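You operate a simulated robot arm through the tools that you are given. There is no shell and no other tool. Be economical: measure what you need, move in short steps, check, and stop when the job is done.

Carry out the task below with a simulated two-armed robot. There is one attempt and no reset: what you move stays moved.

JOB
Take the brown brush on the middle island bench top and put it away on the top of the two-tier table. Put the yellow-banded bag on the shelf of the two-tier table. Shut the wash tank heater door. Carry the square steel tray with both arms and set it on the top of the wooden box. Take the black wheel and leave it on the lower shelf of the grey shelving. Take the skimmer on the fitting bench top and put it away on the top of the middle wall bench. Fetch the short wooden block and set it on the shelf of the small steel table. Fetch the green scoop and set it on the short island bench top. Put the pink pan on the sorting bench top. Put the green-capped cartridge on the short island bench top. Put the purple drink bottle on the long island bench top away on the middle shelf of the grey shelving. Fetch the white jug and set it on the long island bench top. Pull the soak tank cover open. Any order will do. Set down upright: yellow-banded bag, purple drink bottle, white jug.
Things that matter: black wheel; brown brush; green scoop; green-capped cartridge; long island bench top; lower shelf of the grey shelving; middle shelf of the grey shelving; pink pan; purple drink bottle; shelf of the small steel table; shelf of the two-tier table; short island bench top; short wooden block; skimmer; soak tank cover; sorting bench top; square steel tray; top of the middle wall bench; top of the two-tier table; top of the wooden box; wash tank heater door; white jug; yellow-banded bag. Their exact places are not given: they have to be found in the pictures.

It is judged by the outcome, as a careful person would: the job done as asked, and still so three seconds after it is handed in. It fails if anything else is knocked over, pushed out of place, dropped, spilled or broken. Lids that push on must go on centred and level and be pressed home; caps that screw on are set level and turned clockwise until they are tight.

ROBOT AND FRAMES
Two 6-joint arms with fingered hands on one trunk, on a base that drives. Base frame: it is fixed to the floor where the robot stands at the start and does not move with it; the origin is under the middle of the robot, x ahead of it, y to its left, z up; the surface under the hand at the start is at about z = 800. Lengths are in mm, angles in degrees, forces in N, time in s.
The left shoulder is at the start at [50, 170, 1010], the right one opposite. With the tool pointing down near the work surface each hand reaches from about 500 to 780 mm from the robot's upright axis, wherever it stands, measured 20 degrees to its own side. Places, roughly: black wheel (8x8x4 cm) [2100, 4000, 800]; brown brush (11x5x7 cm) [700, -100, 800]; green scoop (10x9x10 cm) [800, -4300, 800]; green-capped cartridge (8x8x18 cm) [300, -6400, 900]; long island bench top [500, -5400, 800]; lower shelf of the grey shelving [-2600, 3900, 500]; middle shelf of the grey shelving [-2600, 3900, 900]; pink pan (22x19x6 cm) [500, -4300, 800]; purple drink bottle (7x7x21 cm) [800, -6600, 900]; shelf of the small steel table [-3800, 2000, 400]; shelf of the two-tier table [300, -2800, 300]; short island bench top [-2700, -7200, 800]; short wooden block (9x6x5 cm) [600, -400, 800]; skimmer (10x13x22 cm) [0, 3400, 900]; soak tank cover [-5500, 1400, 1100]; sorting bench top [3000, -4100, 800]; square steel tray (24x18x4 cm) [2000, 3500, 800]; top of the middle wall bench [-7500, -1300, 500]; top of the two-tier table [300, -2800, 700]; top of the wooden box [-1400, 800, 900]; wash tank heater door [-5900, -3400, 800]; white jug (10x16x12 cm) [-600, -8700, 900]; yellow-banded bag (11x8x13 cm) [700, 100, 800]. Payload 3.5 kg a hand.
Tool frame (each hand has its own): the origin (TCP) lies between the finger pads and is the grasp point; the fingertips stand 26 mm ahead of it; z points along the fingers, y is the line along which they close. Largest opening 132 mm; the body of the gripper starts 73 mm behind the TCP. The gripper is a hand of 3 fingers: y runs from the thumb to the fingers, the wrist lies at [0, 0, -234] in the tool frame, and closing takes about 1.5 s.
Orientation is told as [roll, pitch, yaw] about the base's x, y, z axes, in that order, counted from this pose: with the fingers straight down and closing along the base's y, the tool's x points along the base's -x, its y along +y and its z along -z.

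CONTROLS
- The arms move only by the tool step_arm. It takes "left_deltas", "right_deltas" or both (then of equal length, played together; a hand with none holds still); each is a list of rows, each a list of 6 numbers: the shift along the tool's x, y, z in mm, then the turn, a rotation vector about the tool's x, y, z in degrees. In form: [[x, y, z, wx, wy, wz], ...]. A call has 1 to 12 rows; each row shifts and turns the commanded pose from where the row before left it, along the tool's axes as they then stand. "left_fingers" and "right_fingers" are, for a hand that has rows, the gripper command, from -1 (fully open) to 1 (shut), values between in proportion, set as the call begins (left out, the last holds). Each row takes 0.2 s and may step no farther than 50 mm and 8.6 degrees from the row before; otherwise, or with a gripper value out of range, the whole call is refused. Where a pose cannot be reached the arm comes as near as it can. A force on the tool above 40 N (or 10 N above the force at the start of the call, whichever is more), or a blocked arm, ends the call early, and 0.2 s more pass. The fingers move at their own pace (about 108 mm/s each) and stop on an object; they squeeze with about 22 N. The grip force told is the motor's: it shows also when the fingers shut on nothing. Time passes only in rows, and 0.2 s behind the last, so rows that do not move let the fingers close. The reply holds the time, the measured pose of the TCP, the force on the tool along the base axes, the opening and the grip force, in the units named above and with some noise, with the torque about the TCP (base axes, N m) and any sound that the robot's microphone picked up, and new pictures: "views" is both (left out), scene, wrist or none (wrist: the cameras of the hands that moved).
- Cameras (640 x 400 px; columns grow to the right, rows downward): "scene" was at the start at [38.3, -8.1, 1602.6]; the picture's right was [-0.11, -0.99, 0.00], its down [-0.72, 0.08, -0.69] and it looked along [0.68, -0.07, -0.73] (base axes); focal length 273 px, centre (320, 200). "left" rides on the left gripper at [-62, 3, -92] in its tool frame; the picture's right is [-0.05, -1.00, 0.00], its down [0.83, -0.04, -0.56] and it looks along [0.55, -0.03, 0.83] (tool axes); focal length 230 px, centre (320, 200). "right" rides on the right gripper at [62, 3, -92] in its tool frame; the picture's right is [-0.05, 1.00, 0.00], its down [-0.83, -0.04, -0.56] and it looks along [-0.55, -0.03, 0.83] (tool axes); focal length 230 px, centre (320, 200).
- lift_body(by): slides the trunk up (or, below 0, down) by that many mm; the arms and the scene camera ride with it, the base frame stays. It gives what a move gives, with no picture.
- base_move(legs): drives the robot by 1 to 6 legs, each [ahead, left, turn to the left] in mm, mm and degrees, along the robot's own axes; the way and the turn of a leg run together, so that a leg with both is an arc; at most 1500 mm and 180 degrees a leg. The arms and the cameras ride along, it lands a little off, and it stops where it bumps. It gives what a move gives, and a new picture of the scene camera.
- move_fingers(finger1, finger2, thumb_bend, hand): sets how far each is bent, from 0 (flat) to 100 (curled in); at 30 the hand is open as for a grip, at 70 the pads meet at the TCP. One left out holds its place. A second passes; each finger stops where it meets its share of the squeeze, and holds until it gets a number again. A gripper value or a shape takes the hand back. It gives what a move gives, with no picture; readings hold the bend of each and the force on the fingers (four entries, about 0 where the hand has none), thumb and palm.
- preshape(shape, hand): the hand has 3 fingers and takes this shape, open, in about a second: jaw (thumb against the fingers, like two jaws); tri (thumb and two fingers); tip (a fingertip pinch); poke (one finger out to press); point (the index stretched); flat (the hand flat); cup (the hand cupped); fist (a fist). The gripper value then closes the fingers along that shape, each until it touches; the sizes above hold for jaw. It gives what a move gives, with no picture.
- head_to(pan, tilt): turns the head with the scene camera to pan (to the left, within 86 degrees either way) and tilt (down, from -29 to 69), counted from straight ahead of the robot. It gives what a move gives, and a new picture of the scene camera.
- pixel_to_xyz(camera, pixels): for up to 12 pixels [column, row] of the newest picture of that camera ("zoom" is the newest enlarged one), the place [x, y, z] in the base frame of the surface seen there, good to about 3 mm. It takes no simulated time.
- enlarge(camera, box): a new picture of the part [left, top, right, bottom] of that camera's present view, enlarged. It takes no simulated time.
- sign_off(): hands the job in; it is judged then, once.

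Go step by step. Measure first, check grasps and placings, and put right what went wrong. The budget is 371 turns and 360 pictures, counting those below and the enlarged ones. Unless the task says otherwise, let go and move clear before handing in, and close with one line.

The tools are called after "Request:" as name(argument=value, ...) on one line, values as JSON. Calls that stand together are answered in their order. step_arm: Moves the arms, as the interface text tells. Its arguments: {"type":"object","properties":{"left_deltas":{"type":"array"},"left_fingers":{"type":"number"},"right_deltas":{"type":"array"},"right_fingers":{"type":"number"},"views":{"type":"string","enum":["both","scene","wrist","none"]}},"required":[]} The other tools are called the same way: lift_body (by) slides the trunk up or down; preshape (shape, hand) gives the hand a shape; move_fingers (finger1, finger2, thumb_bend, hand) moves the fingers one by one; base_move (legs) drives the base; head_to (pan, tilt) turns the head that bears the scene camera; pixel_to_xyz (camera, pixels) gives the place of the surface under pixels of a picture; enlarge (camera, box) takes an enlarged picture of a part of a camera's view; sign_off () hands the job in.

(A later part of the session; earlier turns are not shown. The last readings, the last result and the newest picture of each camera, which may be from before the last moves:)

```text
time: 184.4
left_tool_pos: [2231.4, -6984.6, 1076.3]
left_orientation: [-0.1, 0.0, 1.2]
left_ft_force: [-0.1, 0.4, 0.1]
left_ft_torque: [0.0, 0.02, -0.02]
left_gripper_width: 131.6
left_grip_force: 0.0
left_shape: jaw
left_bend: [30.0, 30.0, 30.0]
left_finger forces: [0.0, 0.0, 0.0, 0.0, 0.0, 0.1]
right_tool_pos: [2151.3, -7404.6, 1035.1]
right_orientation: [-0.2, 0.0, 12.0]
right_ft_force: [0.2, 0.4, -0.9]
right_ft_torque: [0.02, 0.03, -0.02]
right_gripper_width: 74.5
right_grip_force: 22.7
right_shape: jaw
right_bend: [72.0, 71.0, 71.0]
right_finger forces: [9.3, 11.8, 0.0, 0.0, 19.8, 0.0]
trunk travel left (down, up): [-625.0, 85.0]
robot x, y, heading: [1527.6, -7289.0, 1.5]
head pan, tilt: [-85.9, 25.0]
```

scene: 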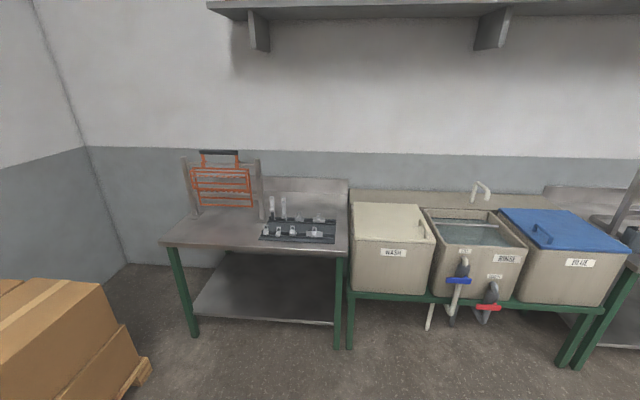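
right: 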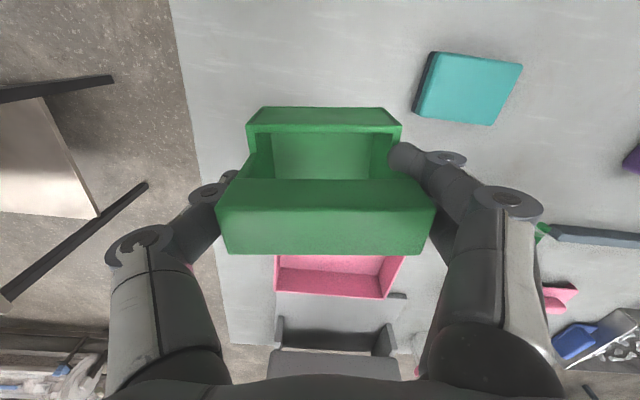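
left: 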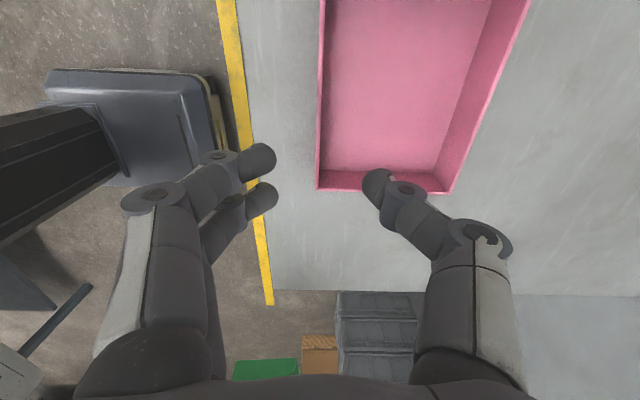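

I'll turn left to face west and look along the aisle.

Request:
base_move(legs=[[0, 0, 178]])

Request:
head_to(pan=-25, tilt=25)

```text
time: 192.2
left_tool_pos: [827.0, -7606.3, 1075.9]
left_orientation: [-0.1, -0.1, -177.7]
left_ft_force: [0.5, -0.1, -0.2]
left_ft_torque: [0.01, 0.0, -0.01]
left_gripper_width: 132.2
left_grip_force: 0.1
left_shape: jaw
left_bend: [30.0, 30.0, 30.0]
left_finger forces: [0.0, 0.0, 0.1, 0.1, 0.1, 0.0]
right_tool_pos: [900.1, -7184.8, 1033.8]
right_orientation: [-0.2, 0.0, -167.1]
right_ft_force: [-0.3, 0.7, -1.1]
right_ft_torque: [0.03, 0.01, -0.02]
right_gripper_width: 67.2
right_grip_force: 22.5
right_shape: jaw
right_bend: [75.0, 71.0, 71.0]
right_finger forces: [3.2, 15.4, 0.0, 0.1, 17.5, 0.1]
trunk travel left (down, up): [-625.0, 85.0]
robot x, y, heading: [1528.0, -7289.0, -177.9]
head pan, tilt: [-85.9, 25.0]
```

scene: 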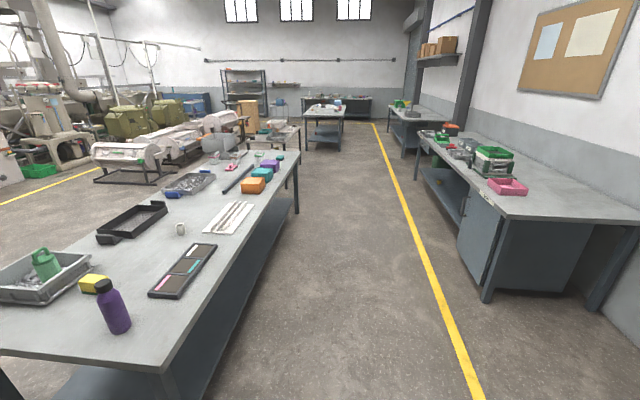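

```text
time: 193.5
left_tool_pos: [826.7, -7604.8, 1076.5]
left_orientation: [-0.1, 0.0, -177.9]
left_ft_force: [0.2, -0.4, 0.0]
left_ft_torque: [0.0, -0.02, -0.01]
left_gripper_width: 132.0
left_grip_force: 0.0
left_shape: jaw
left_bend: [30.0, 30.0, 30.0]
left_finger forces: [0.1, 0.0, 0.1, 0.0, 0.0, 0.0]
right_tool_pos: [901.3, -7184.1, 1034.0]
right_orientation: [-0.1, 0.1, -167.0]
right_ft_force: [0.0, 0.3, -1.2]
right_ft_torque: [0.04, -0.03, -0.02]
right_gripper_width: 67.0
right_grip_force: 21.8
right_shape: jaw
right_bend: [75.0, 71.0, 71.0]
right_finger forces: [3.2, 15.4, 0.0, 0.0, 17.6, 0.1]
trunk travel left (down, up): [-625.0, 85.0]
robot x, y, heading: [1526.4, -7290.5, -177.7]
head pan, tilt: [-25.0, 25.0]
```

scene: 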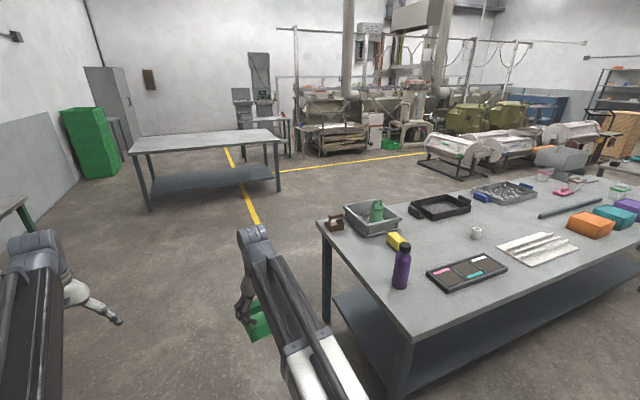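

The scoop's grip reading changed (67 mm, uneven), so I'll check it on the wrist camera. I'll also measure the cartridge, at (377,208) standing in a tray, and the bottle at (402,265).

Request:
step_arm(right_deltas=[[0, 0, 0, 0, 0, 0]], views="wrist")

Request:
enlarge(camera="scene", box=[320, 180, 480, 290])

Request:
pixel_to_xyz(camera="scene", pixels=[[377, 203], [377, 215], [402, 248], [402, 280], [320, 228], [408, 335], [345, 210], [398, 220], [372, 233], [275, 145], [135, 152], [200, 140]])

```text
time: 193.9
left_tool_pos: [827.3, -7605.2, 1076.5]
left_orientation: [-0.1, -0.1, -177.8]
left_ft_force: [0.4, -0.3, 0.0]
left_ft_torque: [0.01, -0.02, 0.03]
left_gripper_width: 131.8
left_grip_force: 0.1
left_shape: jaw
left_bend: [30.0, 30.0, 30.0]
left_finger forces: [0.0, 0.0, 0.0, 0.1, 0.0, 0.0]
right_tool_pos: [900.0, -7183.5, 1034.1]
right_orientation: [-0.1, 0.0, -167.0]
right_ft_force: [-0.1, 0.0, -0.8]
right_ft_torque: [0.04, 0.0, 0.0]
right_gripper_width: 67.2
right_grip_force: 21.9
right_shape: jaw
right_bend: [75.0, 71.0, 71.0]
right_finger forces: [3.3, 15.4, 0.0, 0.0, 17.5, 0.0]
trunk travel left (down, up): [-625.0, 85.0]
robot x, y, heading: [1528.5, -7288.7, -177.9]
head pan, tilt: [-25.0, 25.0]
```

right: 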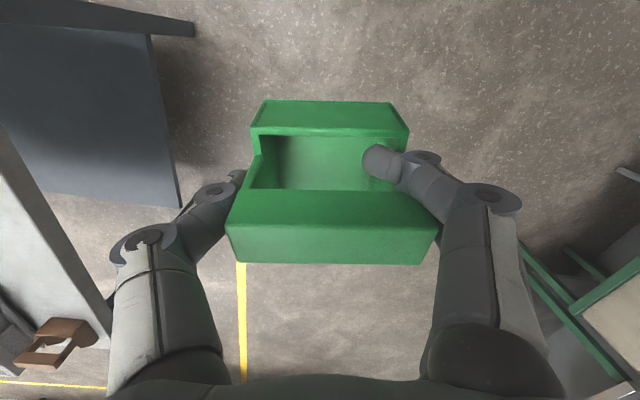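

```text
3.64 times, centred on (400, 235) of scene
```

zoom: 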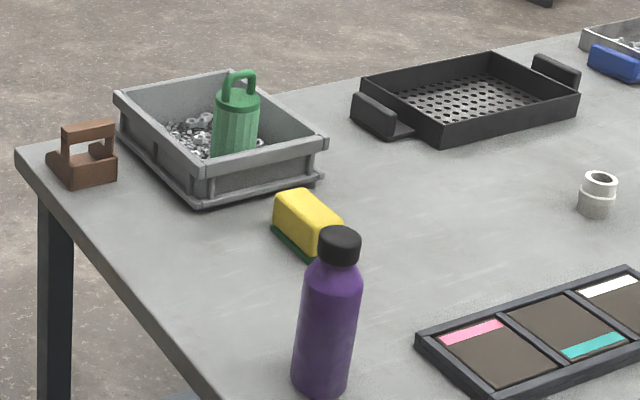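

```text
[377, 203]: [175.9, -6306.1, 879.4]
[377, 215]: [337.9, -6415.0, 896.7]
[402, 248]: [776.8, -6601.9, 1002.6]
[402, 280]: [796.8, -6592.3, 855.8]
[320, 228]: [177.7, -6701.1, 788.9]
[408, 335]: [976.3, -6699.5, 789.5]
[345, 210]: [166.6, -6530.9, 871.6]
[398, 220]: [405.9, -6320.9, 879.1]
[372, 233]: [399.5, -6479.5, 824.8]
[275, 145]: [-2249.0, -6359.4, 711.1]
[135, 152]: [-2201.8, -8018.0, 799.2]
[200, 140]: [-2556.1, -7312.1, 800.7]
```

The scoop is still gripped, with one finger now inside it. The cartridge stands in a tray at about (330,-6415). I'll approach from the south end facing north and raise the scoop a little first.

Request:
step_arm(right_deltas=[[0, 0, -25, 0, 0, 0], [0, 0, -25, 0, 0, 0]], views="none")

Request:
base_move(legs=[[1050, 0, 0], [0, 0, -46], [0, 0, -46]])

Request:
head_to(pan=0, tilt=45)

```text
time: 194.5
left_tool_pos: [828.5, -7604.7, 1076.3]
left_orientation: [-0.1, 0.0, -177.8]
left_ft_force: [-0.1, 0.7, 0.4]
left_ft_torque: [0.01, 0.01, -0.01]
left_gripper_width: 131.8
left_grip_force: 0.1
left_shape: jaw
left_bend: [30.0, 30.0, 30.0]
left_finger forces: [0.0, 0.0, 0.0, 0.0, 0.0, 0.1]
right_tool_pos: [901.2, -7185.3, 1084.2]
right_orientation: [0.0, -0.1, -167.0]
right_ft_force: [0.4, 0.7, -0.8]
right_ft_torque: [0.02, -0.04, 0.04]
right_gripper_width: 67.0
right_grip_force: 22.1
right_shape: jaw
right_bend: [75.0, 71.0, 71.0]
right_finger forces: [3.2, 15.4, 0.0, 0.1, 17.4, 0.1]
trunk travel left (down, up): [-625.0, 85.0]
robot x, y, heading: [1528.2, -7291.3, -177.8]
head pan, tilt: [-25.0, 25.0]
```

```text
time: 204.1
left_tool_pos: [198.9, -6606.1, 1076.2]
left_orientation: [-0.1, 0.1, 89.2]
left_ft_force: [-0.2, 0.7, 0.1]
left_ft_torque: [0.02, 0.0, -0.01]
left_gripper_width: 132.1
left_grip_force: 0.0
left_shape: jaw
left_bend: [30.0, 30.0, 30.0]
left_finger forces: [0.0, 0.1, 0.0, 0.0, 0.0, 0.0]
right_tool_pos: [614.7, -6701.4, 1084.4]
right_orientation: [-0.1, -0.1, 100.0]
right_ft_force: [0.4, 1.0, -1.2]
right_ft_torque: [-0.01, -0.01, -0.02]
right_gripper_width: 65.6
right_grip_force: 22.2
right_shape: jaw
right_bend: [75.0, 70.0, 71.0]
right_finger forces: [1.6, 15.6, 0.0, 0.0, 16.9, 0.0]
trunk travel left (down, up): [-625.0, 85.0]
robot x, y, heading: [479.4, -7317.0, 89.4]
head pan, tilt: [-25.0, 25.0]
```

scene: 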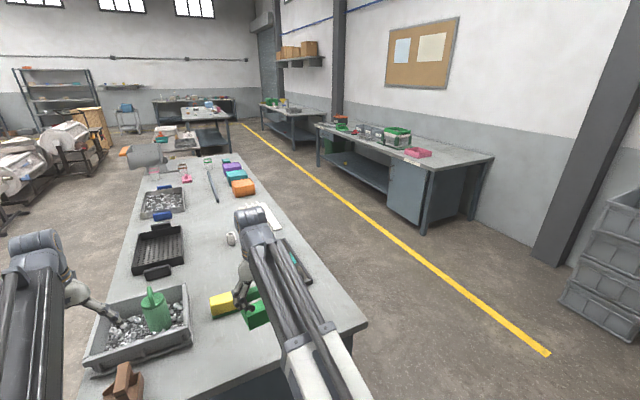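

```text
time: 205.0
left_tool_pos: [198.3, -6606.9, 1076.5]
left_orientation: [0.0, 0.0, 89.2]
left_ft_force: [0.5, 0.1, 0.0]
left_ft_torque: [0.0, -0.02, -0.03]
left_gripper_width: 131.7
left_grip_force: 0.1
left_shape: jaw
left_bend: [30.0, 30.0, 30.0]
left_finger forces: [0.0, 0.0, 0.0, 0.0, 0.0, 0.0]
right_tool_pos: [615.1, -6701.2, 1083.6]
right_orientation: [-0.1, 0.0, 100.0]
right_ft_force: [-0.4, -0.2, -1.5]
right_ft_torque: [0.0, -0.05, 0.01]
right_gripper_width: 65.8
right_grip_force: 22.5
right_shape: jaw
right_bend: [75.0, 70.0, 71.0]
right_finger forces: [1.6, 15.6, 0.1, 0.0, 16.9, 0.0]
trunk travel left (down, up): [-625.0, 85.0]
robot x, y, heading: [476.6, -7322.9, 89.2]
head pan, tilt: [0.0, 45.0]
```

scene: 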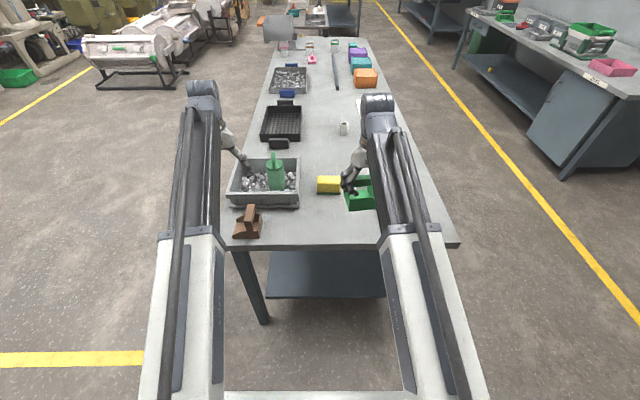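

Finger 1's force on the scoop is dropping (1.6 N). I'll check the wrist view and measure the cartridge.

Request:
step_arm(right_deltas=[[0, 0, 0, 0, 0, 0]], views="wrist")

Request:
pixel_to_xyz(camera="scene", pixels=[[276, 155], [276, 164], [268, 175], [284, 175], [276, 184], [230, 200], [300, 200], [300, 160], [246, 160], [330, 184], [245, 220], [310, 235]])

```text
time: 205.4
left_tool_pos: [199.0, -6606.1, 1075.2]
left_orientation: [-0.1, 0.0, 89.1]
left_ft_force: [-0.1, 0.1, 0.2]
left_ft_torque: [-0.01, 0.03, 0.02]
left_gripper_width: 132.1
left_grip_force: 0.1
left_shape: jaw
left_bend: [30.0, 30.0, 30.0]
left_finger forces: [0.1, 0.0, 0.1, 0.0, 0.1, 0.0]
right_tool_pos: [615.4, -6703.1, 1083.7]
right_orientation: [-0.2, 0.0, 100.0]
right_ft_force: [0.0, -0.5, -0.1]
right_ft_torque: [0.01, -0.03, 0.0]
right_gripper_width: 66.0
right_grip_force: 22.2
right_shape: jaw
right_bend: [75.0, 70.0, 71.0]
right_finger forces: [1.6, 15.7, 0.1, 0.1, 17.0, 0.0]
trunk travel left (down, up): [-625.0, 85.0]
robot x, y, heading: [481.8, -7323.9, 89.3]
head pan, tilt: [0.0, 45.0]
```

right: 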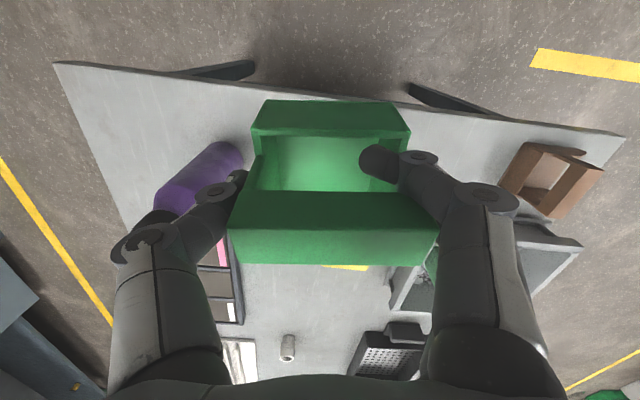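

```text
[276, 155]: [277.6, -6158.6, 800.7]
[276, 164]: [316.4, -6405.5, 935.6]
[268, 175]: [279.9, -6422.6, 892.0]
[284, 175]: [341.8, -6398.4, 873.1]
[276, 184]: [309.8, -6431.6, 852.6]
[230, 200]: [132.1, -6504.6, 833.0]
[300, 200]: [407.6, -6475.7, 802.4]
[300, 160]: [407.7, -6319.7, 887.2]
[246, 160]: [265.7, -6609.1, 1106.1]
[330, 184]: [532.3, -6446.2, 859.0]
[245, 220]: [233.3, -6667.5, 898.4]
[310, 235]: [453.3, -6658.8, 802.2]
```

The scoop is stable enough. The cartridge axis is at about (311,-6402), its body top at 935, and the tray rim at 887. I'll drive ahead 232 and position the left hand above it.

Request:
base_move(legs=[[232, 0, 0.7]])

Request:
step_arm(left_deltas=[[7, -28, 0, 0, 0, 0], [7, -28, 0, 0, 0, 0], [7, -28, 0, 0, 0, 0], [7, -28, 0, 0, 0, 0]], views="wrist")

```text
time: 207.2
left_tool_pos: [188.6, -6379.7, 1076.7]
left_orientation: [-0.1, 0.0, 90.2]
left_ft_force: [0.3, 0.9, -0.5]
left_ft_torque: [0.01, 0.03, -0.01]
left_gripper_width: 131.9
left_grip_force: 0.0
left_shape: jaw
left_bend: [30.0, 30.0, 30.0]
left_finger forces: [0.0, 0.0, 0.0, 0.0, 0.0, 0.0]
right_tool_pos: [607.0, -6468.4, 1083.5]
right_orientation: [-0.1, 0.0, 100.9]
right_ft_force: [-0.8, -0.3, -1.0]
right_ft_torque: [-0.02, 0.0, -0.05]
right_gripper_width: 65.9
right_grip_force: 21.9
right_shape: jaw
right_bend: [75.0, 70.0, 71.0]
right_finger forces: [1.6, 15.6, 0.0, 0.1, 16.8, 0.0]
trunk travel left (down, up): [-625.0, 85.0]
robot x, y, heading: [478.0, -7091.8, 89.9]
head pan, tilt: [0.0, 45.0]
```

scene: 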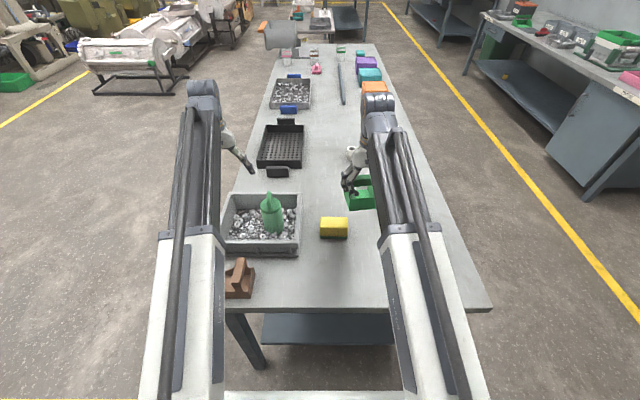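

```text
time: 208.2
left_tool_pos: [301.6, -6407.8, 1078.1]
left_orientation: [0.0, 0.0, 90.1]
left_ft_force: [0.3, 0.3, -0.1]
left_ft_torque: [0.01, -0.01, -0.01]
left_gripper_width: 132.2
left_grip_force: 0.0
left_shape: jaw
left_bend: [30.0, 30.0, 30.0]
left_finger forces: [0.0, 0.0, 0.0, 0.0, 0.1, 0.0]
right_tool_pos: [607.6, -6468.2, 1082.5]
right_orientation: [-0.1, -0.1, 100.9]
right_ft_force: [0.3, 0.7, -1.4]
right_ft_torque: [-0.02, 0.01, 0.03]
right_gripper_width: 66.0
right_grip_force: 22.2
right_shape: jaw
right_bend: [75.0, 70.0, 71.0]
right_finger forces: [1.5, 15.7, 0.0, 0.0, 16.7, 0.0]
trunk travel left (down, up): [-625.0, 85.0]
robot x, y, heading: [481.8, -7093.7, 90.3]
head pan, tilt: [0.0, 45.0]
```

left: 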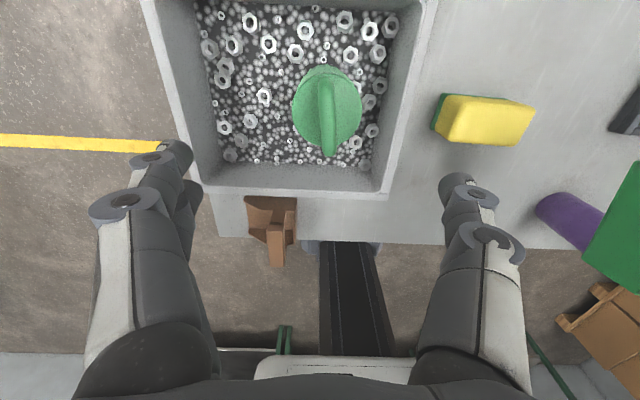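

The cartridge cap is centred near (327,105), with its loop rising to (330,145). I'll measure them.

Request:
pixel_to_xyz(camera="left", pixels=[[295, 105], [359, 105], [327, 70], [327, 85], [325, 115], [328, 145], [305, 130], [350, 130], [327, 152], [280, 110]])

```text
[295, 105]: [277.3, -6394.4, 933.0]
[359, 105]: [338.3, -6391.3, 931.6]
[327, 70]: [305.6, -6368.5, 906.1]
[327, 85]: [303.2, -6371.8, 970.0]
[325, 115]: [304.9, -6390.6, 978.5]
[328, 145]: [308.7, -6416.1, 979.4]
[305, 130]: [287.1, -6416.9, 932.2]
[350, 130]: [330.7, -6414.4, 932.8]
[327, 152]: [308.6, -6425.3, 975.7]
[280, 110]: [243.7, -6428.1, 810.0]
```

The axis is (308,-6397) and the loop top 980. I'll centre, go down to z 918 and close.

Request:
step_arm(left_deltas=[[-11, -6, 40, 0, 0, 0], [0, 0, 40, 0, 0, 0], [0, 0, 40, 0, 0, 0], [0, 0, 25, 0, 0, 0], [0, 0, 14, 0, 0, 0]], views="none")

Request:
step_arm(left_deltas=[[0, 0, 0, 0, 0, 0], [0, 0, 0, 0, 0, 0], [0, 0, 0, 0, 0, 0], [0, 0, 0, 0, 0, 0], [0, 0, 0, 0, 0, 0], [0, 0, 0, 0, 0, 0], [0, 0, 0, 0, 0, 0]], left_fingers=1, views="none")

Request:
step_arm(left_deltas=[[0, 0, -30, 0, 0, 0], [0, 0, -40, 0, 0, 0], [0, 0, -40, 0, 0, 0], [0, 0, -40, 0, 0, 0]], views="both")

```text
time: 209.4
left_tool_pos: [309.3, -6395.7, 918.8]
left_orientation: [-0.1, 0.0, 90.1]
left_ft_force: [0.9, -0.8, 0.0]
left_ft_torque: [-0.01, -0.01, 0.0]
left_gripper_width: 131.8
left_grip_force: 0.0
left_shape: jaw
left_bend: [30.0, 30.0, 30.0]
left_finger forces: [0.1, 0.0, 0.0, 0.0, 0.0, 0.0]
right_tool_pos: [607.4, -6467.8, 1083.7]
right_orientation: [-0.1, 0.0, 100.8]
right_ft_force: [0.0, 0.7, -1.8]
right_ft_torque: [-0.04, 0.0, 0.0]
right_gripper_width: 65.9
right_grip_force: 21.8
right_shape: jaw
right_bend: [75.0, 70.0, 71.0]
right_finger forces: [1.6, 15.6, 0.0, 0.1, 16.9, 0.0]
trunk travel left (down, up): [-625.0, 85.0]
robot x, y, heading: [480.8, -7091.8, 90.0]
head pan, tilt: [0.0, 45.0]
```

```text
time: 211.0
left_tool_pos: [308.6, -6395.5, 918.3]
left_orientation: [-0.1, 0.1, 90.1]
left_ft_force: [-0.2, 1.5, -0.5]
left_ft_torque: [-0.01, 0.01, 0.03]
left_gripper_width: 61.2
left_grip_force: 22.3
left_shape: jaw
left_bend: [73.0, 73.0, 70.0]
left_finger forces: [10.0, 10.1, 0.0, 0.1, 20.0, 0.0]
right_tool_pos: [607.6, -6469.0, 1083.6]
right_orientation: [-0.1, 0.0, 100.9]
right_ft_force: [0.7, 0.3, -0.4]
right_ft_torque: [0.0, -0.03, -0.01]
right_gripper_width: 66.0
right_grip_force: 22.1
right_shape: jaw
right_bend: [75.0, 70.0, 71.0]
right_finger forces: [1.6, 15.6, 0.0, 0.0, 16.8, 0.0]
trunk travel left (down, up): [-625.0, 85.0]
robot x, y, heading: [479.8, -7091.2, 90.1]
head pan, tilt: [0.0, 45.0]
```

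```text
time: 212.0
left_tool_pos: [308.6, -6395.0, 1066.6]
left_orientation: [-0.1, 0.0, 90.0]
left_ft_force: [0.1, -0.2, -2.9]
left_ft_torque: [0.03, -0.02, 0.0]
left_gripper_width: 61.3
left_grip_force: 21.9
left_shape: jaw
left_bend: [73.0, 73.0, 70.0]
left_finger forces: [10.0, 10.1, 0.0, 0.0, 19.9, 0.0]
right_tool_pos: [607.3, -6467.8, 1083.5]
right_orientation: [-0.1, 0.0, 100.9]
right_ft_force: [-0.4, -0.2, -0.5]
right_ft_torque: [-0.01, 0.05, 0.0]
right_gripper_width: 66.3
right_grip_force: 22.3
right_shape: jaw
right_bend: [75.0, 70.0, 71.0]
right_finger forces: [1.6, 15.6, 0.0, 0.1, 16.7, 0.0]
trunk travel left (down, up): [-625.0, 85.0]
robot x, y, heading: [479.7, -7092.9, 90.4]
head pan, tilt: [0.0, 45.0]
```

scene: 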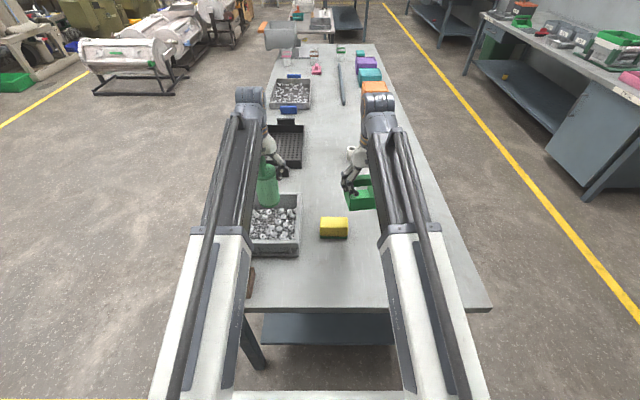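
left: 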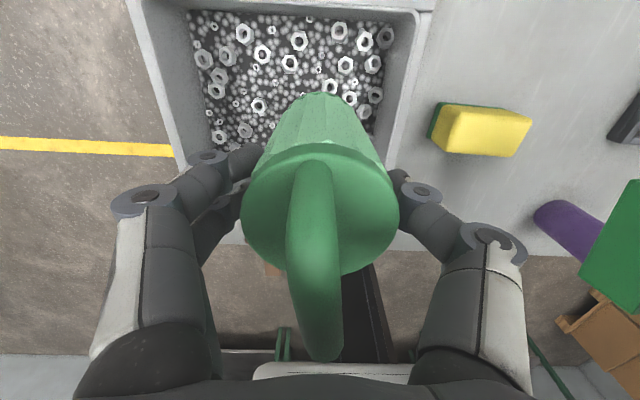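

The cartridge is lifted clear. I'll back out, turn to face west and drive to the short island.

Request:
base_move(legs=[[-260, 0, 0], [0, 0, 45], [0, 0, 45], [1150, 0, 0], [950, 0, 0]])

```text
time: 228.1
left_tool_pos: [-2322.8, -7621.3, 1066.4]
left_orientation: [-0.1, 0.1, -177.8]
left_ft_force: [-0.1, 0.4, -2.4]
left_ft_torque: [0.0, -0.01, -0.01]
left_gripper_width: 60.8
left_grip_force: 22.2
left_shape: jaw
left_bend: [73.0, 73.0, 70.0]
left_finger forces: [10.2, 10.0, 0.0, 0.0, 19.8, 0.1]
right_tool_pos: [-2261.9, -7319.0, 1083.6]
right_orientation: [-0.1, 0.0, -167.0]
right_ft_force: [0.5, -0.2, -1.1]
right_ft_torque: [0.04, -0.01, -0.03]
right_gripper_width: 65.4
right_grip_force: 22.3
right_shape: jaw
right_bend: [75.0, 70.0, 71.0]
right_finger forces: [0.8, 15.9, 0.1, 0.1, 16.4, 0.0]
trunk travel left (down, up): [-625.0, 85.0]
robot x, y, heading: [-1635.7, -7424.2, -177.5]
head pan, tilt: [0.0, 45.0]
```

scene: 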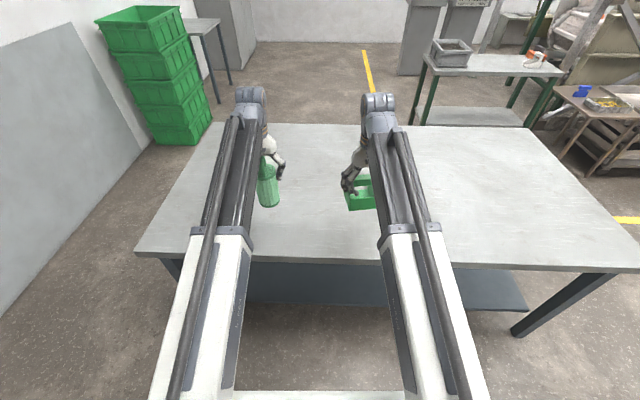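

I'm at the empty short island. I'll measure the top surface and its edge.

Request:
pixel_to_xyz(camera="scene", pixels=[[320, 258], [320, 235], [300, 215], [340, 220], [420, 220], [150, 245], [610, 260]])

```text
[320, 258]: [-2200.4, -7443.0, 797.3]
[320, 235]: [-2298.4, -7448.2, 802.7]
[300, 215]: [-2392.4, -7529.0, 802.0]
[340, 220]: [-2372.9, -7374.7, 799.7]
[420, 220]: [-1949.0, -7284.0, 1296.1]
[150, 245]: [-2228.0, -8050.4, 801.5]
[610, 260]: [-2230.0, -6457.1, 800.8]
```

I'll drive ahead 110 and lower both hands to just above the surface.

Request:
base_move(legs=[[110, 0, -2]])

Request:
step_arm(left_deltas=[[0, 0, 35, 0, 0, 0], [0, 0, 35, 0, 0, 0], [0, 0, 35, 0, 0, 0], [0, 0, 30, 0, 0, 0], [0, 0, 6, 0, 0, 0]], right_deltas=[[0, 0, 40, 0, 0, 0], [0, 0, 40, 0, 0, 0], [0, 0, 40, 0, 0, 0], [0, 0, 40, 0, 0, 0], [0, 0, 30, 0, 0, 0]], views="both")

```text
time: 229.3
left_tool_pos: [-2442.4, -7598.1, 1065.8]
left_orientation: [-0.1, 0.1, -179.9]
left_ft_force: [-0.6, 0.4, -3.1]
left_ft_torque: [-0.01, -0.02, -0.02]
left_gripper_width: 61.0
left_grip_force: 21.7
left_shape: jaw
left_bend: [73.0, 73.0, 70.0]
left_finger forces: [10.2, 10.3, 0.0, 0.0, 19.8, 0.1]
right_tool_pos: [-2369.7, -7299.2, 1082.5]
right_orientation: [-0.1, 0.1, -169.1]
right_ft_force: [-0.7, 0.1, -1.2]
right_ft_torque: [-0.02, -0.02, 0.01]
right_gripper_width: 65.4
right_grip_force: 21.9
right_shape: jaw
right_bend: [75.0, 70.0, 71.0]
right_finger forces: [0.7, 15.9, 0.1, 0.1, 16.4, 0.1]
trunk travel left (down, up): [-625.0, 85.0]
robot x, y, heading: [-1745.1, -7424.7, -179.8]
head pan, tilt: [0.0, 45.0]
```

scene: 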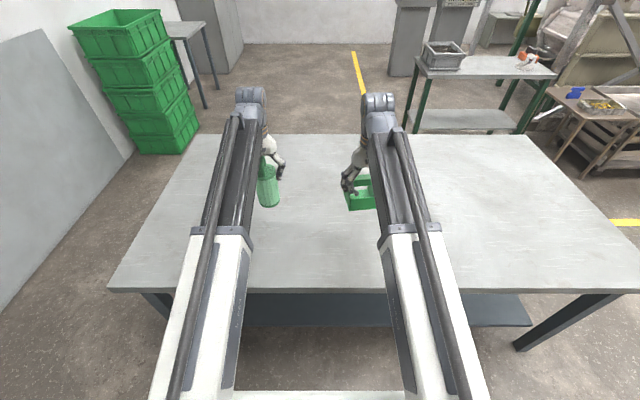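

```text
time: 230.5
left_tool_pos: [-2439.7, -7596.7, 924.1]
left_orientation: [-0.2, 0.1, -179.9]
left_ft_force: [-0.4, 0.3, -2.1]
left_ft_torque: [-0.01, 0.0, -0.02]
left_gripper_width: 60.8
left_grip_force: 21.9
left_shape: jaw
left_bend: [73.0, 73.0, 70.0]
left_finger forces: [10.3, 10.3, 0.1, 0.1, 19.8, 0.1]
right_tool_pos: [-2366.5, -7298.9, 893.6]
right_orientation: [-0.1, 0.0, -169.2]
right_ft_force: [0.4, 0.5, -1.0]
right_ft_torque: [-0.02, -0.01, -0.04]
right_gripper_width: 65.2
right_grip_force: 22.3
right_shape: jaw
right_bend: [75.0, 70.0, 71.0]
right_finger forces: [0.8, 15.9, 0.1, 0.0, 16.3, 0.1]
trunk travel left (down, up): [-625.0, 85.0]
robot x, y, heading: [-1746.4, -7428.0, -179.7]
head pan, tilt: [0.0, 45.0]
```

scene: 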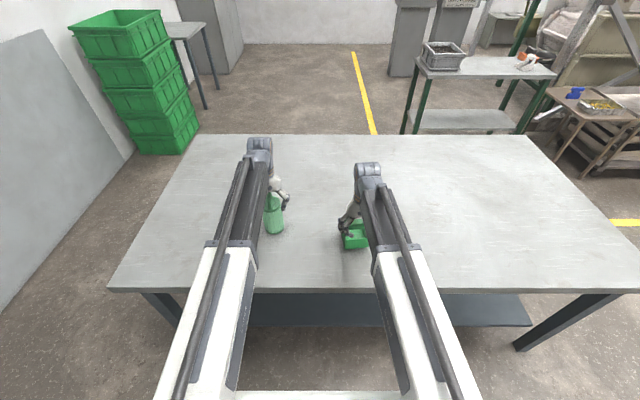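
right: 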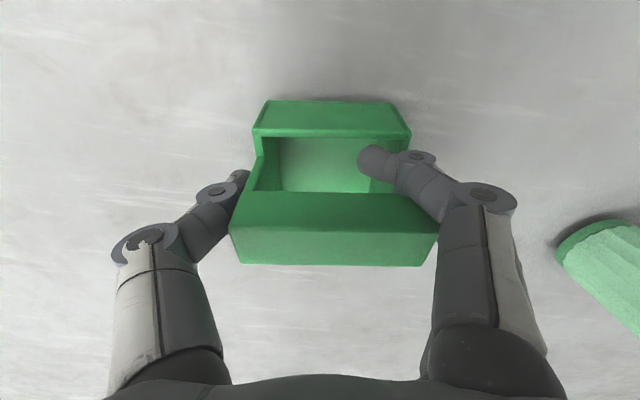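
left: 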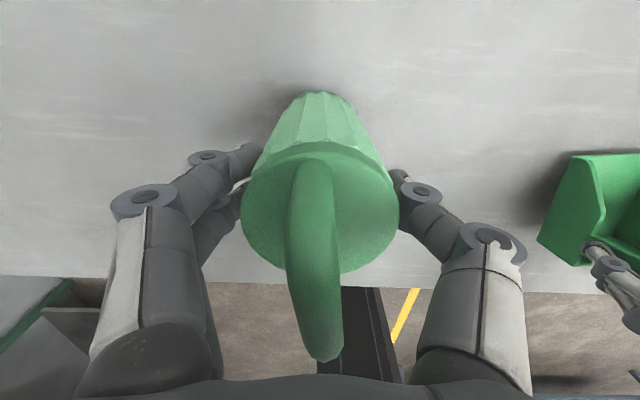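

Both are close to the surface. I'll lower in small steps while watching the force.

Request:
step_arm(left_deltas=[[0, 0, 4, 0, 0, 0], [0, 0, 4, 0, 0, 0], [0, 0, 3, 0, 0, 0], [0, 0, 0, 0, 0, 0]], right_deltas=[[0, 0, 5, 0, 0, 0], [0, 0, 5, 0, 0, 0], [0, 0, 4, 0, 0, 0], [0, 0, 2, 0, 0, 0]], views="none")

```text
time: 231.5
left_tool_pos: [-2440.0, -7597.6, 916.3]
left_orientation: [-0.1, 0.0, -179.8]
left_ft_force: [-0.7, -0.6, -2.5]
left_ft_torque: [-0.01, -0.01, 0.03]
left_gripper_width: 60.8
left_grip_force: 22.1
left_shape: jaw
left_bend: [73.0, 73.0, 70.0]
left_finger forces: [10.2, 10.2, 0.0, 0.0, 19.9, 0.0]
right_tool_pos: [-2367.8, -7298.4, 878.3]
right_orientation: [0.0, 0.1, -169.1]
right_ft_force: [1.8, 0.0, 3.0]
right_ft_torque: [-0.13, 0.15, 0.01]
right_gripper_width: 64.9
right_grip_force: 22.1
right_shape: jaw
right_bend: [75.0, 70.0, 71.0]
right_finger forces: [6.1, 15.6, 0.0, 0.1, 16.6, 0.0]
trunk travel left (down, up): [-625.0, 85.0]
robot x, y, heading: [-1748.7, -7423.9, -179.7]
head pan, tilt: [0.0, 45.0]
```

The scoop touches down (+3 N). The cartridge isn't down yet, so I'll lower the left a bit more and open the right hand slightly.

Request:
step_arm(left_deltas=[[0, 0, 2, 0, 0, 0], [0, 0, 2, 0, 0, 0], [0, 0, 2, 0, 0, 0], [0, 0, 0, 0, 0, 0]], right_deltas=[[0, 0, 0, 0, 0, 0], [0, 0, 0, 0, 0, 0], [0, 0, 0, 0, 0, 0], [0, 0, 0, 0, 0, 0]], right_fingers=-0.2, views="wrist")

```text
time: 232.5
left_tool_pos: [-2439.2, -7596.5, 911.0]
left_orientation: [0.0, -0.2, -179.8]
left_ft_force: [-3.6, -2.7, 34.8]
left_ft_torque: [-0.1, 0.09, -0.04]
left_gripper_width: 61.2
left_grip_force: 22.3
left_shape: jaw
left_bend: [74.0, 74.0, 71.0]
left_finger forces: [13.9, 12.8, 0.0, 0.1, 24.1, 0.0]
right_tool_pos: [-2366.8, -7297.3, 878.1]
right_orientation: [0.0, -0.1, -169.1]
right_ft_force: [0.5, 0.3, -2.5]
right_ft_torque: [0.01, 0.03, 0.02]
right_gripper_width: 80.0
right_grip_force: 0.1
right_shape: jaw
right_bend: [71.0, 71.0, 70.0]
right_finger forces: [0.0, 0.6, 0.1, 0.0, 0.6, 0.0]
trunk travel left (down, up): [-625.0, 85.0]
robot x, y, heading: [-1743.9, -7425.9, -179.7]
head pan, tilt: [0.0, 45.0]
```

right: 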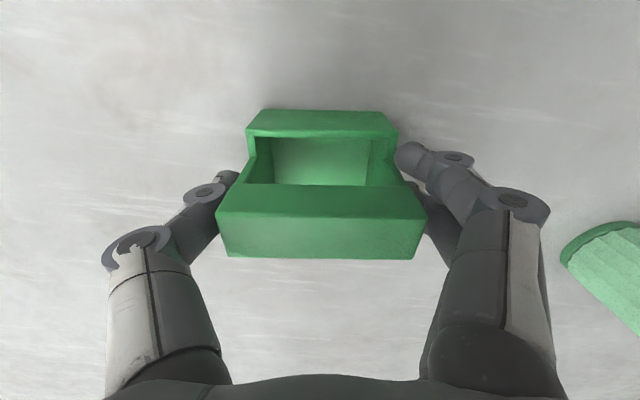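
left: 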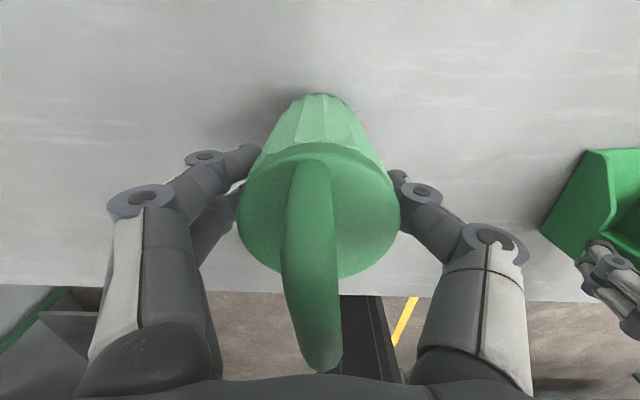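

The cartridge is down firmly, with 35 N of press. I'll ease up 1.5 mm, open both, then lift.

Request:
step_arm(left_deltas=[[0, 0, -1.5, 0, 0, 0], [0, 0, 0, 0, 0, 0]], right_deltas=[[0, 0, 0, 0, 0, 0], [0, 0, 0, 0, 0, 0]], right_fingers=-0.45, views="none")

Request:
step_arm(left_deltas=[[0, 0, 0, 0, 0, 0], [0, 0, 0, 0, 0, 0], [0, 0, 0, 0, 0, 0], [0, 0, 0, 0, 0, 0], [0, 0, 0, 0, 0, 0]], left_fingers=-0.6, right_deltas=[[0, 0, -20, 0, 0, 0], [0, 0, -35, 0, 0, 0], [0, 0, -35, 0, 0, 0], [0, 0, -35, 0, 0, 0], [0, 0, -35, 0, 0, 0]], views="none")

Request:
step_arm(left_deltas=[[0, 0, -30, 0, 0, 0], [0, 0, -40, 0, 0, 0], [0, 0, -40, 0, 0, 0], [0, 0, -40, 0, 0, 0]], right_deltas=[[0, 0, -10, 0, 0, 0], [0, 0, 0, 0, 0, 0], [0, 0, 0, 0, 0, 0], [0, 0, 0, 0, 0, 0]], views="both")

```text
time: 233.1
left_tool_pos: [-2439.9, -7597.3, 911.5]
left_orientation: [-0.1, -0.1, -179.9]
left_ft_force: [-7.2, -0.6, 30.0]
left_ft_torque: [-0.04, 0.1, 0.01]
left_gripper_width: 61.3
left_grip_force: 21.7
left_shape: jaw
left_bend: [74.0, 74.0, 71.0]
left_finger forces: [14.0, 12.2, 0.0, 0.0, 24.2, 0.0]
right_tool_pos: [-2366.0, -7298.6, 877.1]
right_orientation: [-0.1, -0.1, -169.1]
right_ft_force: [-0.1, 0.2, -0.2]
right_ft_torque: [0.0, -0.02, -0.01]
right_gripper_width: 95.4
right_grip_force: 0.1
right_shape: jaw
right_bend: [66.0, 66.0, 62.0]
right_finger forces: [0.0, 0.1, 0.1, 0.0, 0.0, 0.0]
trunk travel left (down, up): [-625.0, 85.0]
robot x, y, heading: [-1744.3, -7424.3, -179.8]
head pan, tilt: [0.0, 45.0]
```

```text
time: 234.3
left_tool_pos: [-2439.5, -7597.8, 909.3]
left_orientation: [-0.2, 0.0, -179.9]
left_ft_force: [-1.2, -0.5, 0.1]
left_ft_torque: [-0.02, -0.02, 0.0]
left_gripper_width: 105.2
left_grip_force: 0.0
left_shape: jaw
left_bend: [59.0, 59.0, 56.0]
left_finger forces: [0.0, 0.1, 0.0, 0.1, 0.1, 0.0]
right_tool_pos: [-2366.0, -7300.7, 1038.2]
right_orientation: [-0.1, 0.1, -169.1]
right_ft_force: [-0.3, 0.1, -0.6]
right_ft_torque: [0.0, 0.02, 0.02]
right_gripper_width: 95.0
right_grip_force: 0.1
right_shape: jaw
right_bend: [66.0, 66.0, 62.0]
right_finger forces: [0.0, 0.0, 0.0, 0.0, 0.1, 0.0]
trunk travel left (down, up): [-625.0, 85.0]
robot x, y, heading: [-1747.0, -7424.2, -179.6]
head pan, tilt: [0.0, 45.0]
```

```text
time: 235.3
left_tool_pos: [-2441.5, -7599.4, 1057.2]
left_orientation: [-0.1, 0.0, -179.9]
left_ft_force: [0.5, -0.7, 0.7]
left_ft_torque: [0.0, -0.02, 0.0]
left_gripper_width: 105.5
left_grip_force: 0.1
left_shape: jaw
left_bend: [59.0, 59.0, 56.0]
left_finger forces: [0.1, 0.0, 0.1, 0.0, 0.0, 0.1]
right_tool_pos: [-2367.4, -7300.8, 1048.3]
right_orientation: [-0.2, 0.0, -169.1]
right_ft_force: [1.0, -0.1, -0.1]
right_ft_torque: [-0.01, -0.04, 0.03]
right_gripper_width: 95.2
right_grip_force: 0.1
right_shape: jaw
right_bend: [66.0, 66.0, 62.0]
right_finger forces: [0.1, 0.0, 0.0, 0.1, 0.0, 0.0]
trunk travel left (down, up): [-625.0, 85.0]
robot x, y, heading: [-1745.2, -7422.9, -180.0]
head pan, tilt: [0.0, 45.0]
```

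scene: 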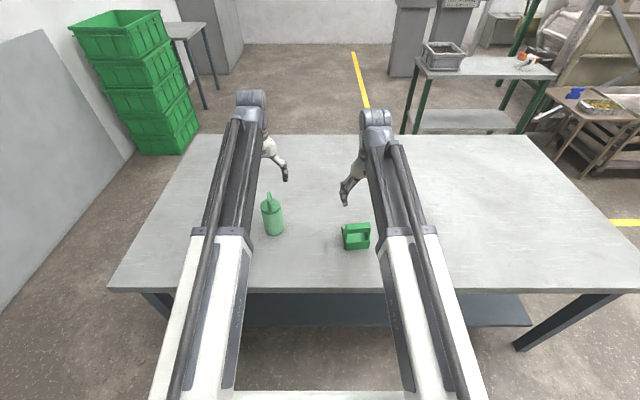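
right: 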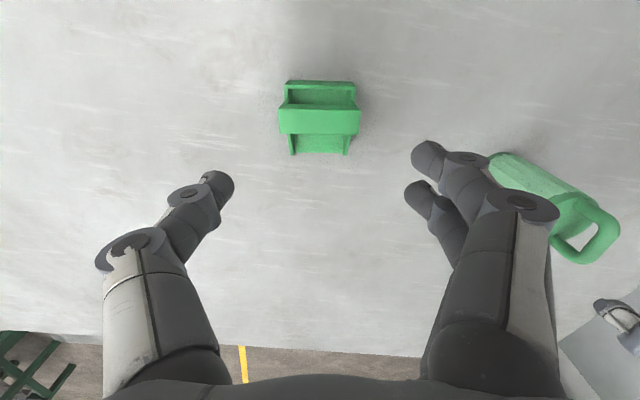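
left: 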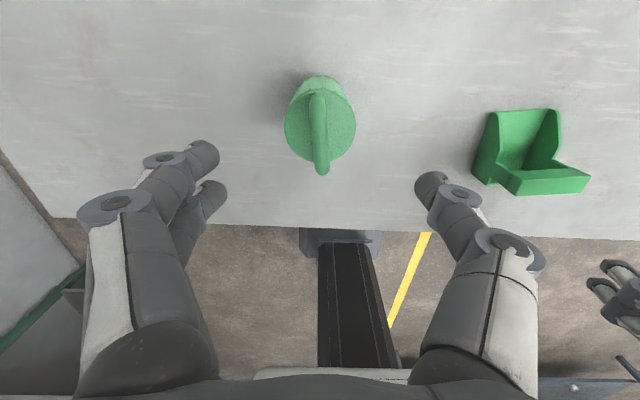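

Both stand properly on the short island. Next is the white jug on the south bench. I'll back east and turn to face south.

Request:
base_move(legs=[[-1050, 100, 0], [0, 0, 90]])

Request:
head_to(pan=0, tilt=30)

```text
time: 244.5
left_tool_pos: [-523.9, -8213.4, 1058.5]
left_orientation: [-0.2, -0.1, -88.9]
left_ft_force: [0.4, 0.9, 0.3]
left_ft_torque: [0.0, 0.0, -0.01]
left_gripper_width: 105.3
left_grip_force: 0.0
left_shape: jaw
left_bend: [59.0, 59.0, 56.0]
left_finger forces: [0.0, 0.0, 0.0, 0.0, 0.0, 0.1]
right_tool_pos: [-824.5, -8145.0, 1046.8]
right_orientation: [-0.1, 0.0, -78.2]
right_ft_force: [0.5, 0.5, -0.1]
right_ft_torque: [0.01, -0.01, 0.04]
right_gripper_width: 95.5
right_grip_force: 0.0
right_shape: jaw
right_bend: [66.0, 66.0, 62.0]
right_finger forces: [0.1, 0.0, 0.1, 0.0, 0.1, 0.0]
trunk travel left (down, up): [-625.0, 85.0]
robot x, y, heading: [-705.2, -7523.1, -88.9]
head pan, tilt: [0.0, 45.0]
```

scene: 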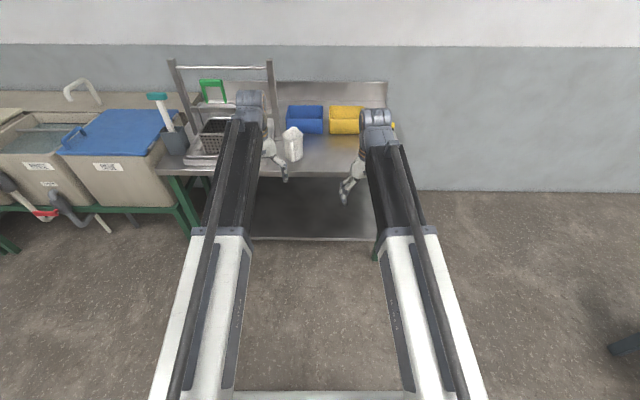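

```text
time: 245.3
left_tool_pos: [-524.9, -8213.9, 1057.1]
left_orientation: [0.0, 0.0, -88.9]
left_ft_force: [-0.8, 0.6, 0.2]
left_ft_torque: [0.01, 0.02, 0.02]
left_gripper_width: 105.3
left_grip_force: 0.1
left_shape: jaw
left_bend: [59.0, 59.0, 56.0]
left_finger forces: [0.1, 0.0, 0.0, 0.0, 0.0, 0.1]
right_tool_pos: [-824.7, -8145.8, 1046.8]
right_orientation: [-0.1, -0.1, -78.2]
right_ft_force: [0.5, 0.1, -0.2]
right_ft_torque: [0.04, 0.02, 0.02]
right_gripper_width: 95.5
right_grip_force: 0.1
right_shape: jaw
right_bend: [66.0, 66.0, 62.0]
right_finger forces: [0.0, 0.0, 0.1, 0.0, 0.1, 0.0]
trunk travel left (down, up): [-625.0, 85.0]
robot x, y, heading: [-709.6, -7520.3, -88.7]
head pan, tilt: [0.0, 30.0]
```

scene: 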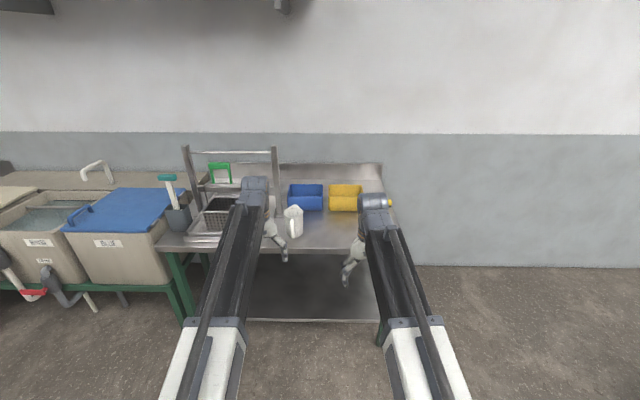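

The jug is at (294,222) on the steel bench. I'll enlarge and measure.

Request:
enlarge(camera="scene", box=[240, 180, 400, 280])

Request:
pixel_to_xyz(camera="scene", pixels=[[294, 212], [288, 225], [300, 225], [294, 230], [305, 208], [320, 225], [320, 248], [270, 248], [345, 230], [285, 150], [280, 220], [305, 240]])

```text
4.00 times, centred on (320, 230) of scene
```

zoom: 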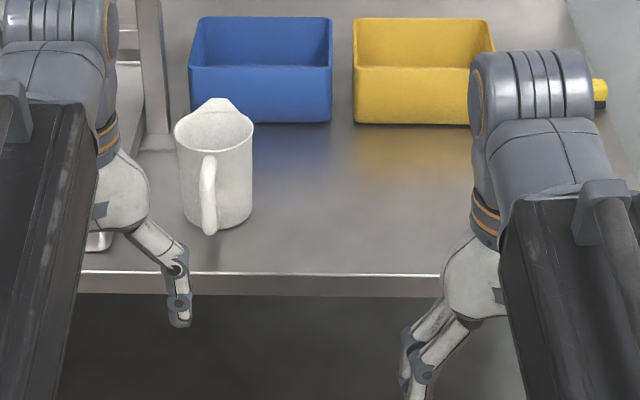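

```text
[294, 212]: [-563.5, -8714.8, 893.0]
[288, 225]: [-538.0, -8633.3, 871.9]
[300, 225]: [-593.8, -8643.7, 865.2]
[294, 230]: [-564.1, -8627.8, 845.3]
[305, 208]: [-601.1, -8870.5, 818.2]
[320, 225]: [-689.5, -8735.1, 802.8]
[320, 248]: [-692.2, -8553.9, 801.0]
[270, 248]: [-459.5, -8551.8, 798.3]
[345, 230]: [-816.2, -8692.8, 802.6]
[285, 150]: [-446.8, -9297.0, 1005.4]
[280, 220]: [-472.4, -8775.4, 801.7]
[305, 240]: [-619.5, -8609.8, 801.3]
```

The jug's handle faces me. I'll get its outline and the frame post's place from the zoomed picture.

Request:
pixel_to_xyz(camera="zoom", pixels=[[157, 100], [160, 140], [130, 150], [183, 160], [248, 160], [200, 130], [245, 128], [218, 105], [208, 165], [212, 228], [230, 215], [100, 240]])

```text
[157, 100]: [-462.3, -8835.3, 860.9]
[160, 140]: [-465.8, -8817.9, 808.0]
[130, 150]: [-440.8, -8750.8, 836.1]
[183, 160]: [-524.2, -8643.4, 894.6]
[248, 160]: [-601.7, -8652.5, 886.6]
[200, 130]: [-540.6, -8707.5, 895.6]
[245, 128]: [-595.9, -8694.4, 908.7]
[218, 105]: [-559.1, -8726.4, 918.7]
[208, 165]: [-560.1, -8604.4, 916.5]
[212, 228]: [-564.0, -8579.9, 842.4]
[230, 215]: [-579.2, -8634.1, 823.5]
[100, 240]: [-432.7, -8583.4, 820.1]
```

The body is about 80 wide, centred at (-563,-8672), top 920. I'll drive ahead 450 and line up the left hand over it.

Request:
base_move(legs=[[450, 0, -1]])

Request:
step_arm(left_deltas=[[0, -19, 0, 0, 0, 0], [0, -19, 0, 0, 0, 0], [0, 0, 0, 0, 0, 0]], left_fingers=-1, views="wrist")

```text
time: 248.0
left_tool_pos: [-526.4, -8657.5, 1058.0]
left_orientation: [-0.1, 0.0, -89.7]
left_ft_force: [-0.1, 0.2, -0.8]
left_ft_torque: [0.03, 0.0, 0.03]
left_gripper_width: 105.3
left_grip_force: 0.0
left_shape: jaw
left_bend: [59.0, 59.0, 56.0]
left_finger forces: [0.1, 0.0, 0.1, 0.0, 0.0, 0.1]
right_tool_pos: [-825.5, -8584.0, 1047.7]
right_orientation: [0.0, 0.0, -78.9]
right_ft_force: [0.5, 1.0, -0.2]
right_ft_torque: [0.02, 0.0, -0.05]
right_gripper_width: 95.3
right_grip_force: 0.0
right_shape: jaw
right_bend: [66.0, 66.0, 62.0]
right_finger forces: [0.0, 0.0, 0.0, 0.1, 0.0, 0.0]
trunk travel left (down, up): [-625.0, 85.0]
robot x, y, heading: [-698.9, -7962.5, -89.7]
head pan, tilt: [0.0, 30.0]
```

scene: 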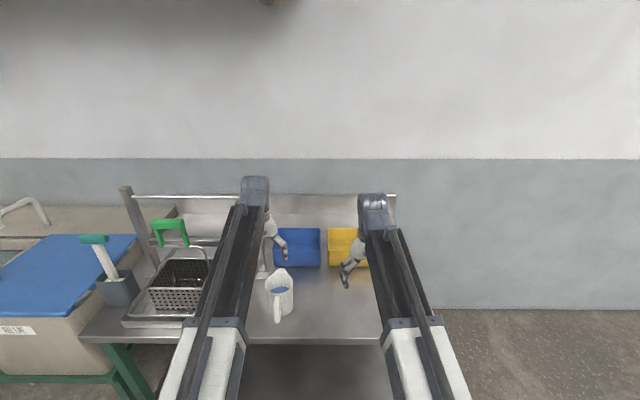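

```text
time: 248.8
left_tool_pos: [-565.1, -8657.9, 1056.6]
left_orientation: [0.0, 0.0, -89.7]
left_ft_force: [0.7, 0.4, 0.1]
left_ft_torque: [-0.01, 0.01, 0.02]
left_gripper_width: 131.8
left_grip_force: 0.1
left_shape: jaw
left_bend: [30.0, 30.0, 30.0]
left_finger forces: [0.0, 0.0, 0.1, 0.0, 0.0, 0.0]
right_tool_pos: [-825.3, -8583.8, 1046.4]
right_orientation: [-0.1, 0.0, -78.8]
right_ft_force: [-0.9, 0.3, -0.3]
right_ft_torque: [0.0, 0.0, 0.03]
right_gripper_width: 95.5
right_grip_force: 0.0
right_shape: jaw
right_bend: [66.0, 66.0, 62.0]
right_finger forces: [0.0, 0.0, 0.0, 0.0, 0.1, 0.0]
trunk travel left (down, up): [-625.0, 85.0]
robot x, y, heading: [-704.1, -7962.5, -89.5]
head pan, tilt: [0.0, 30.0]
```

left: 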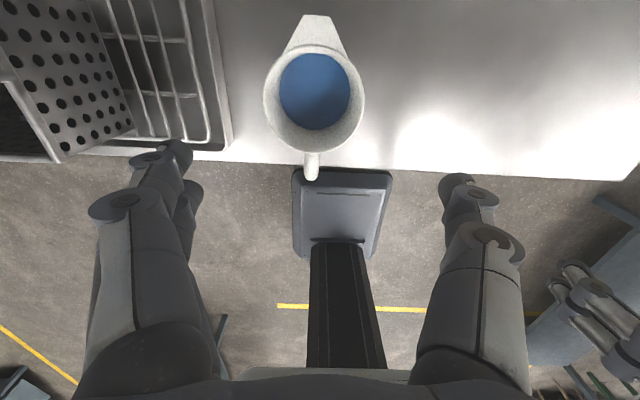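

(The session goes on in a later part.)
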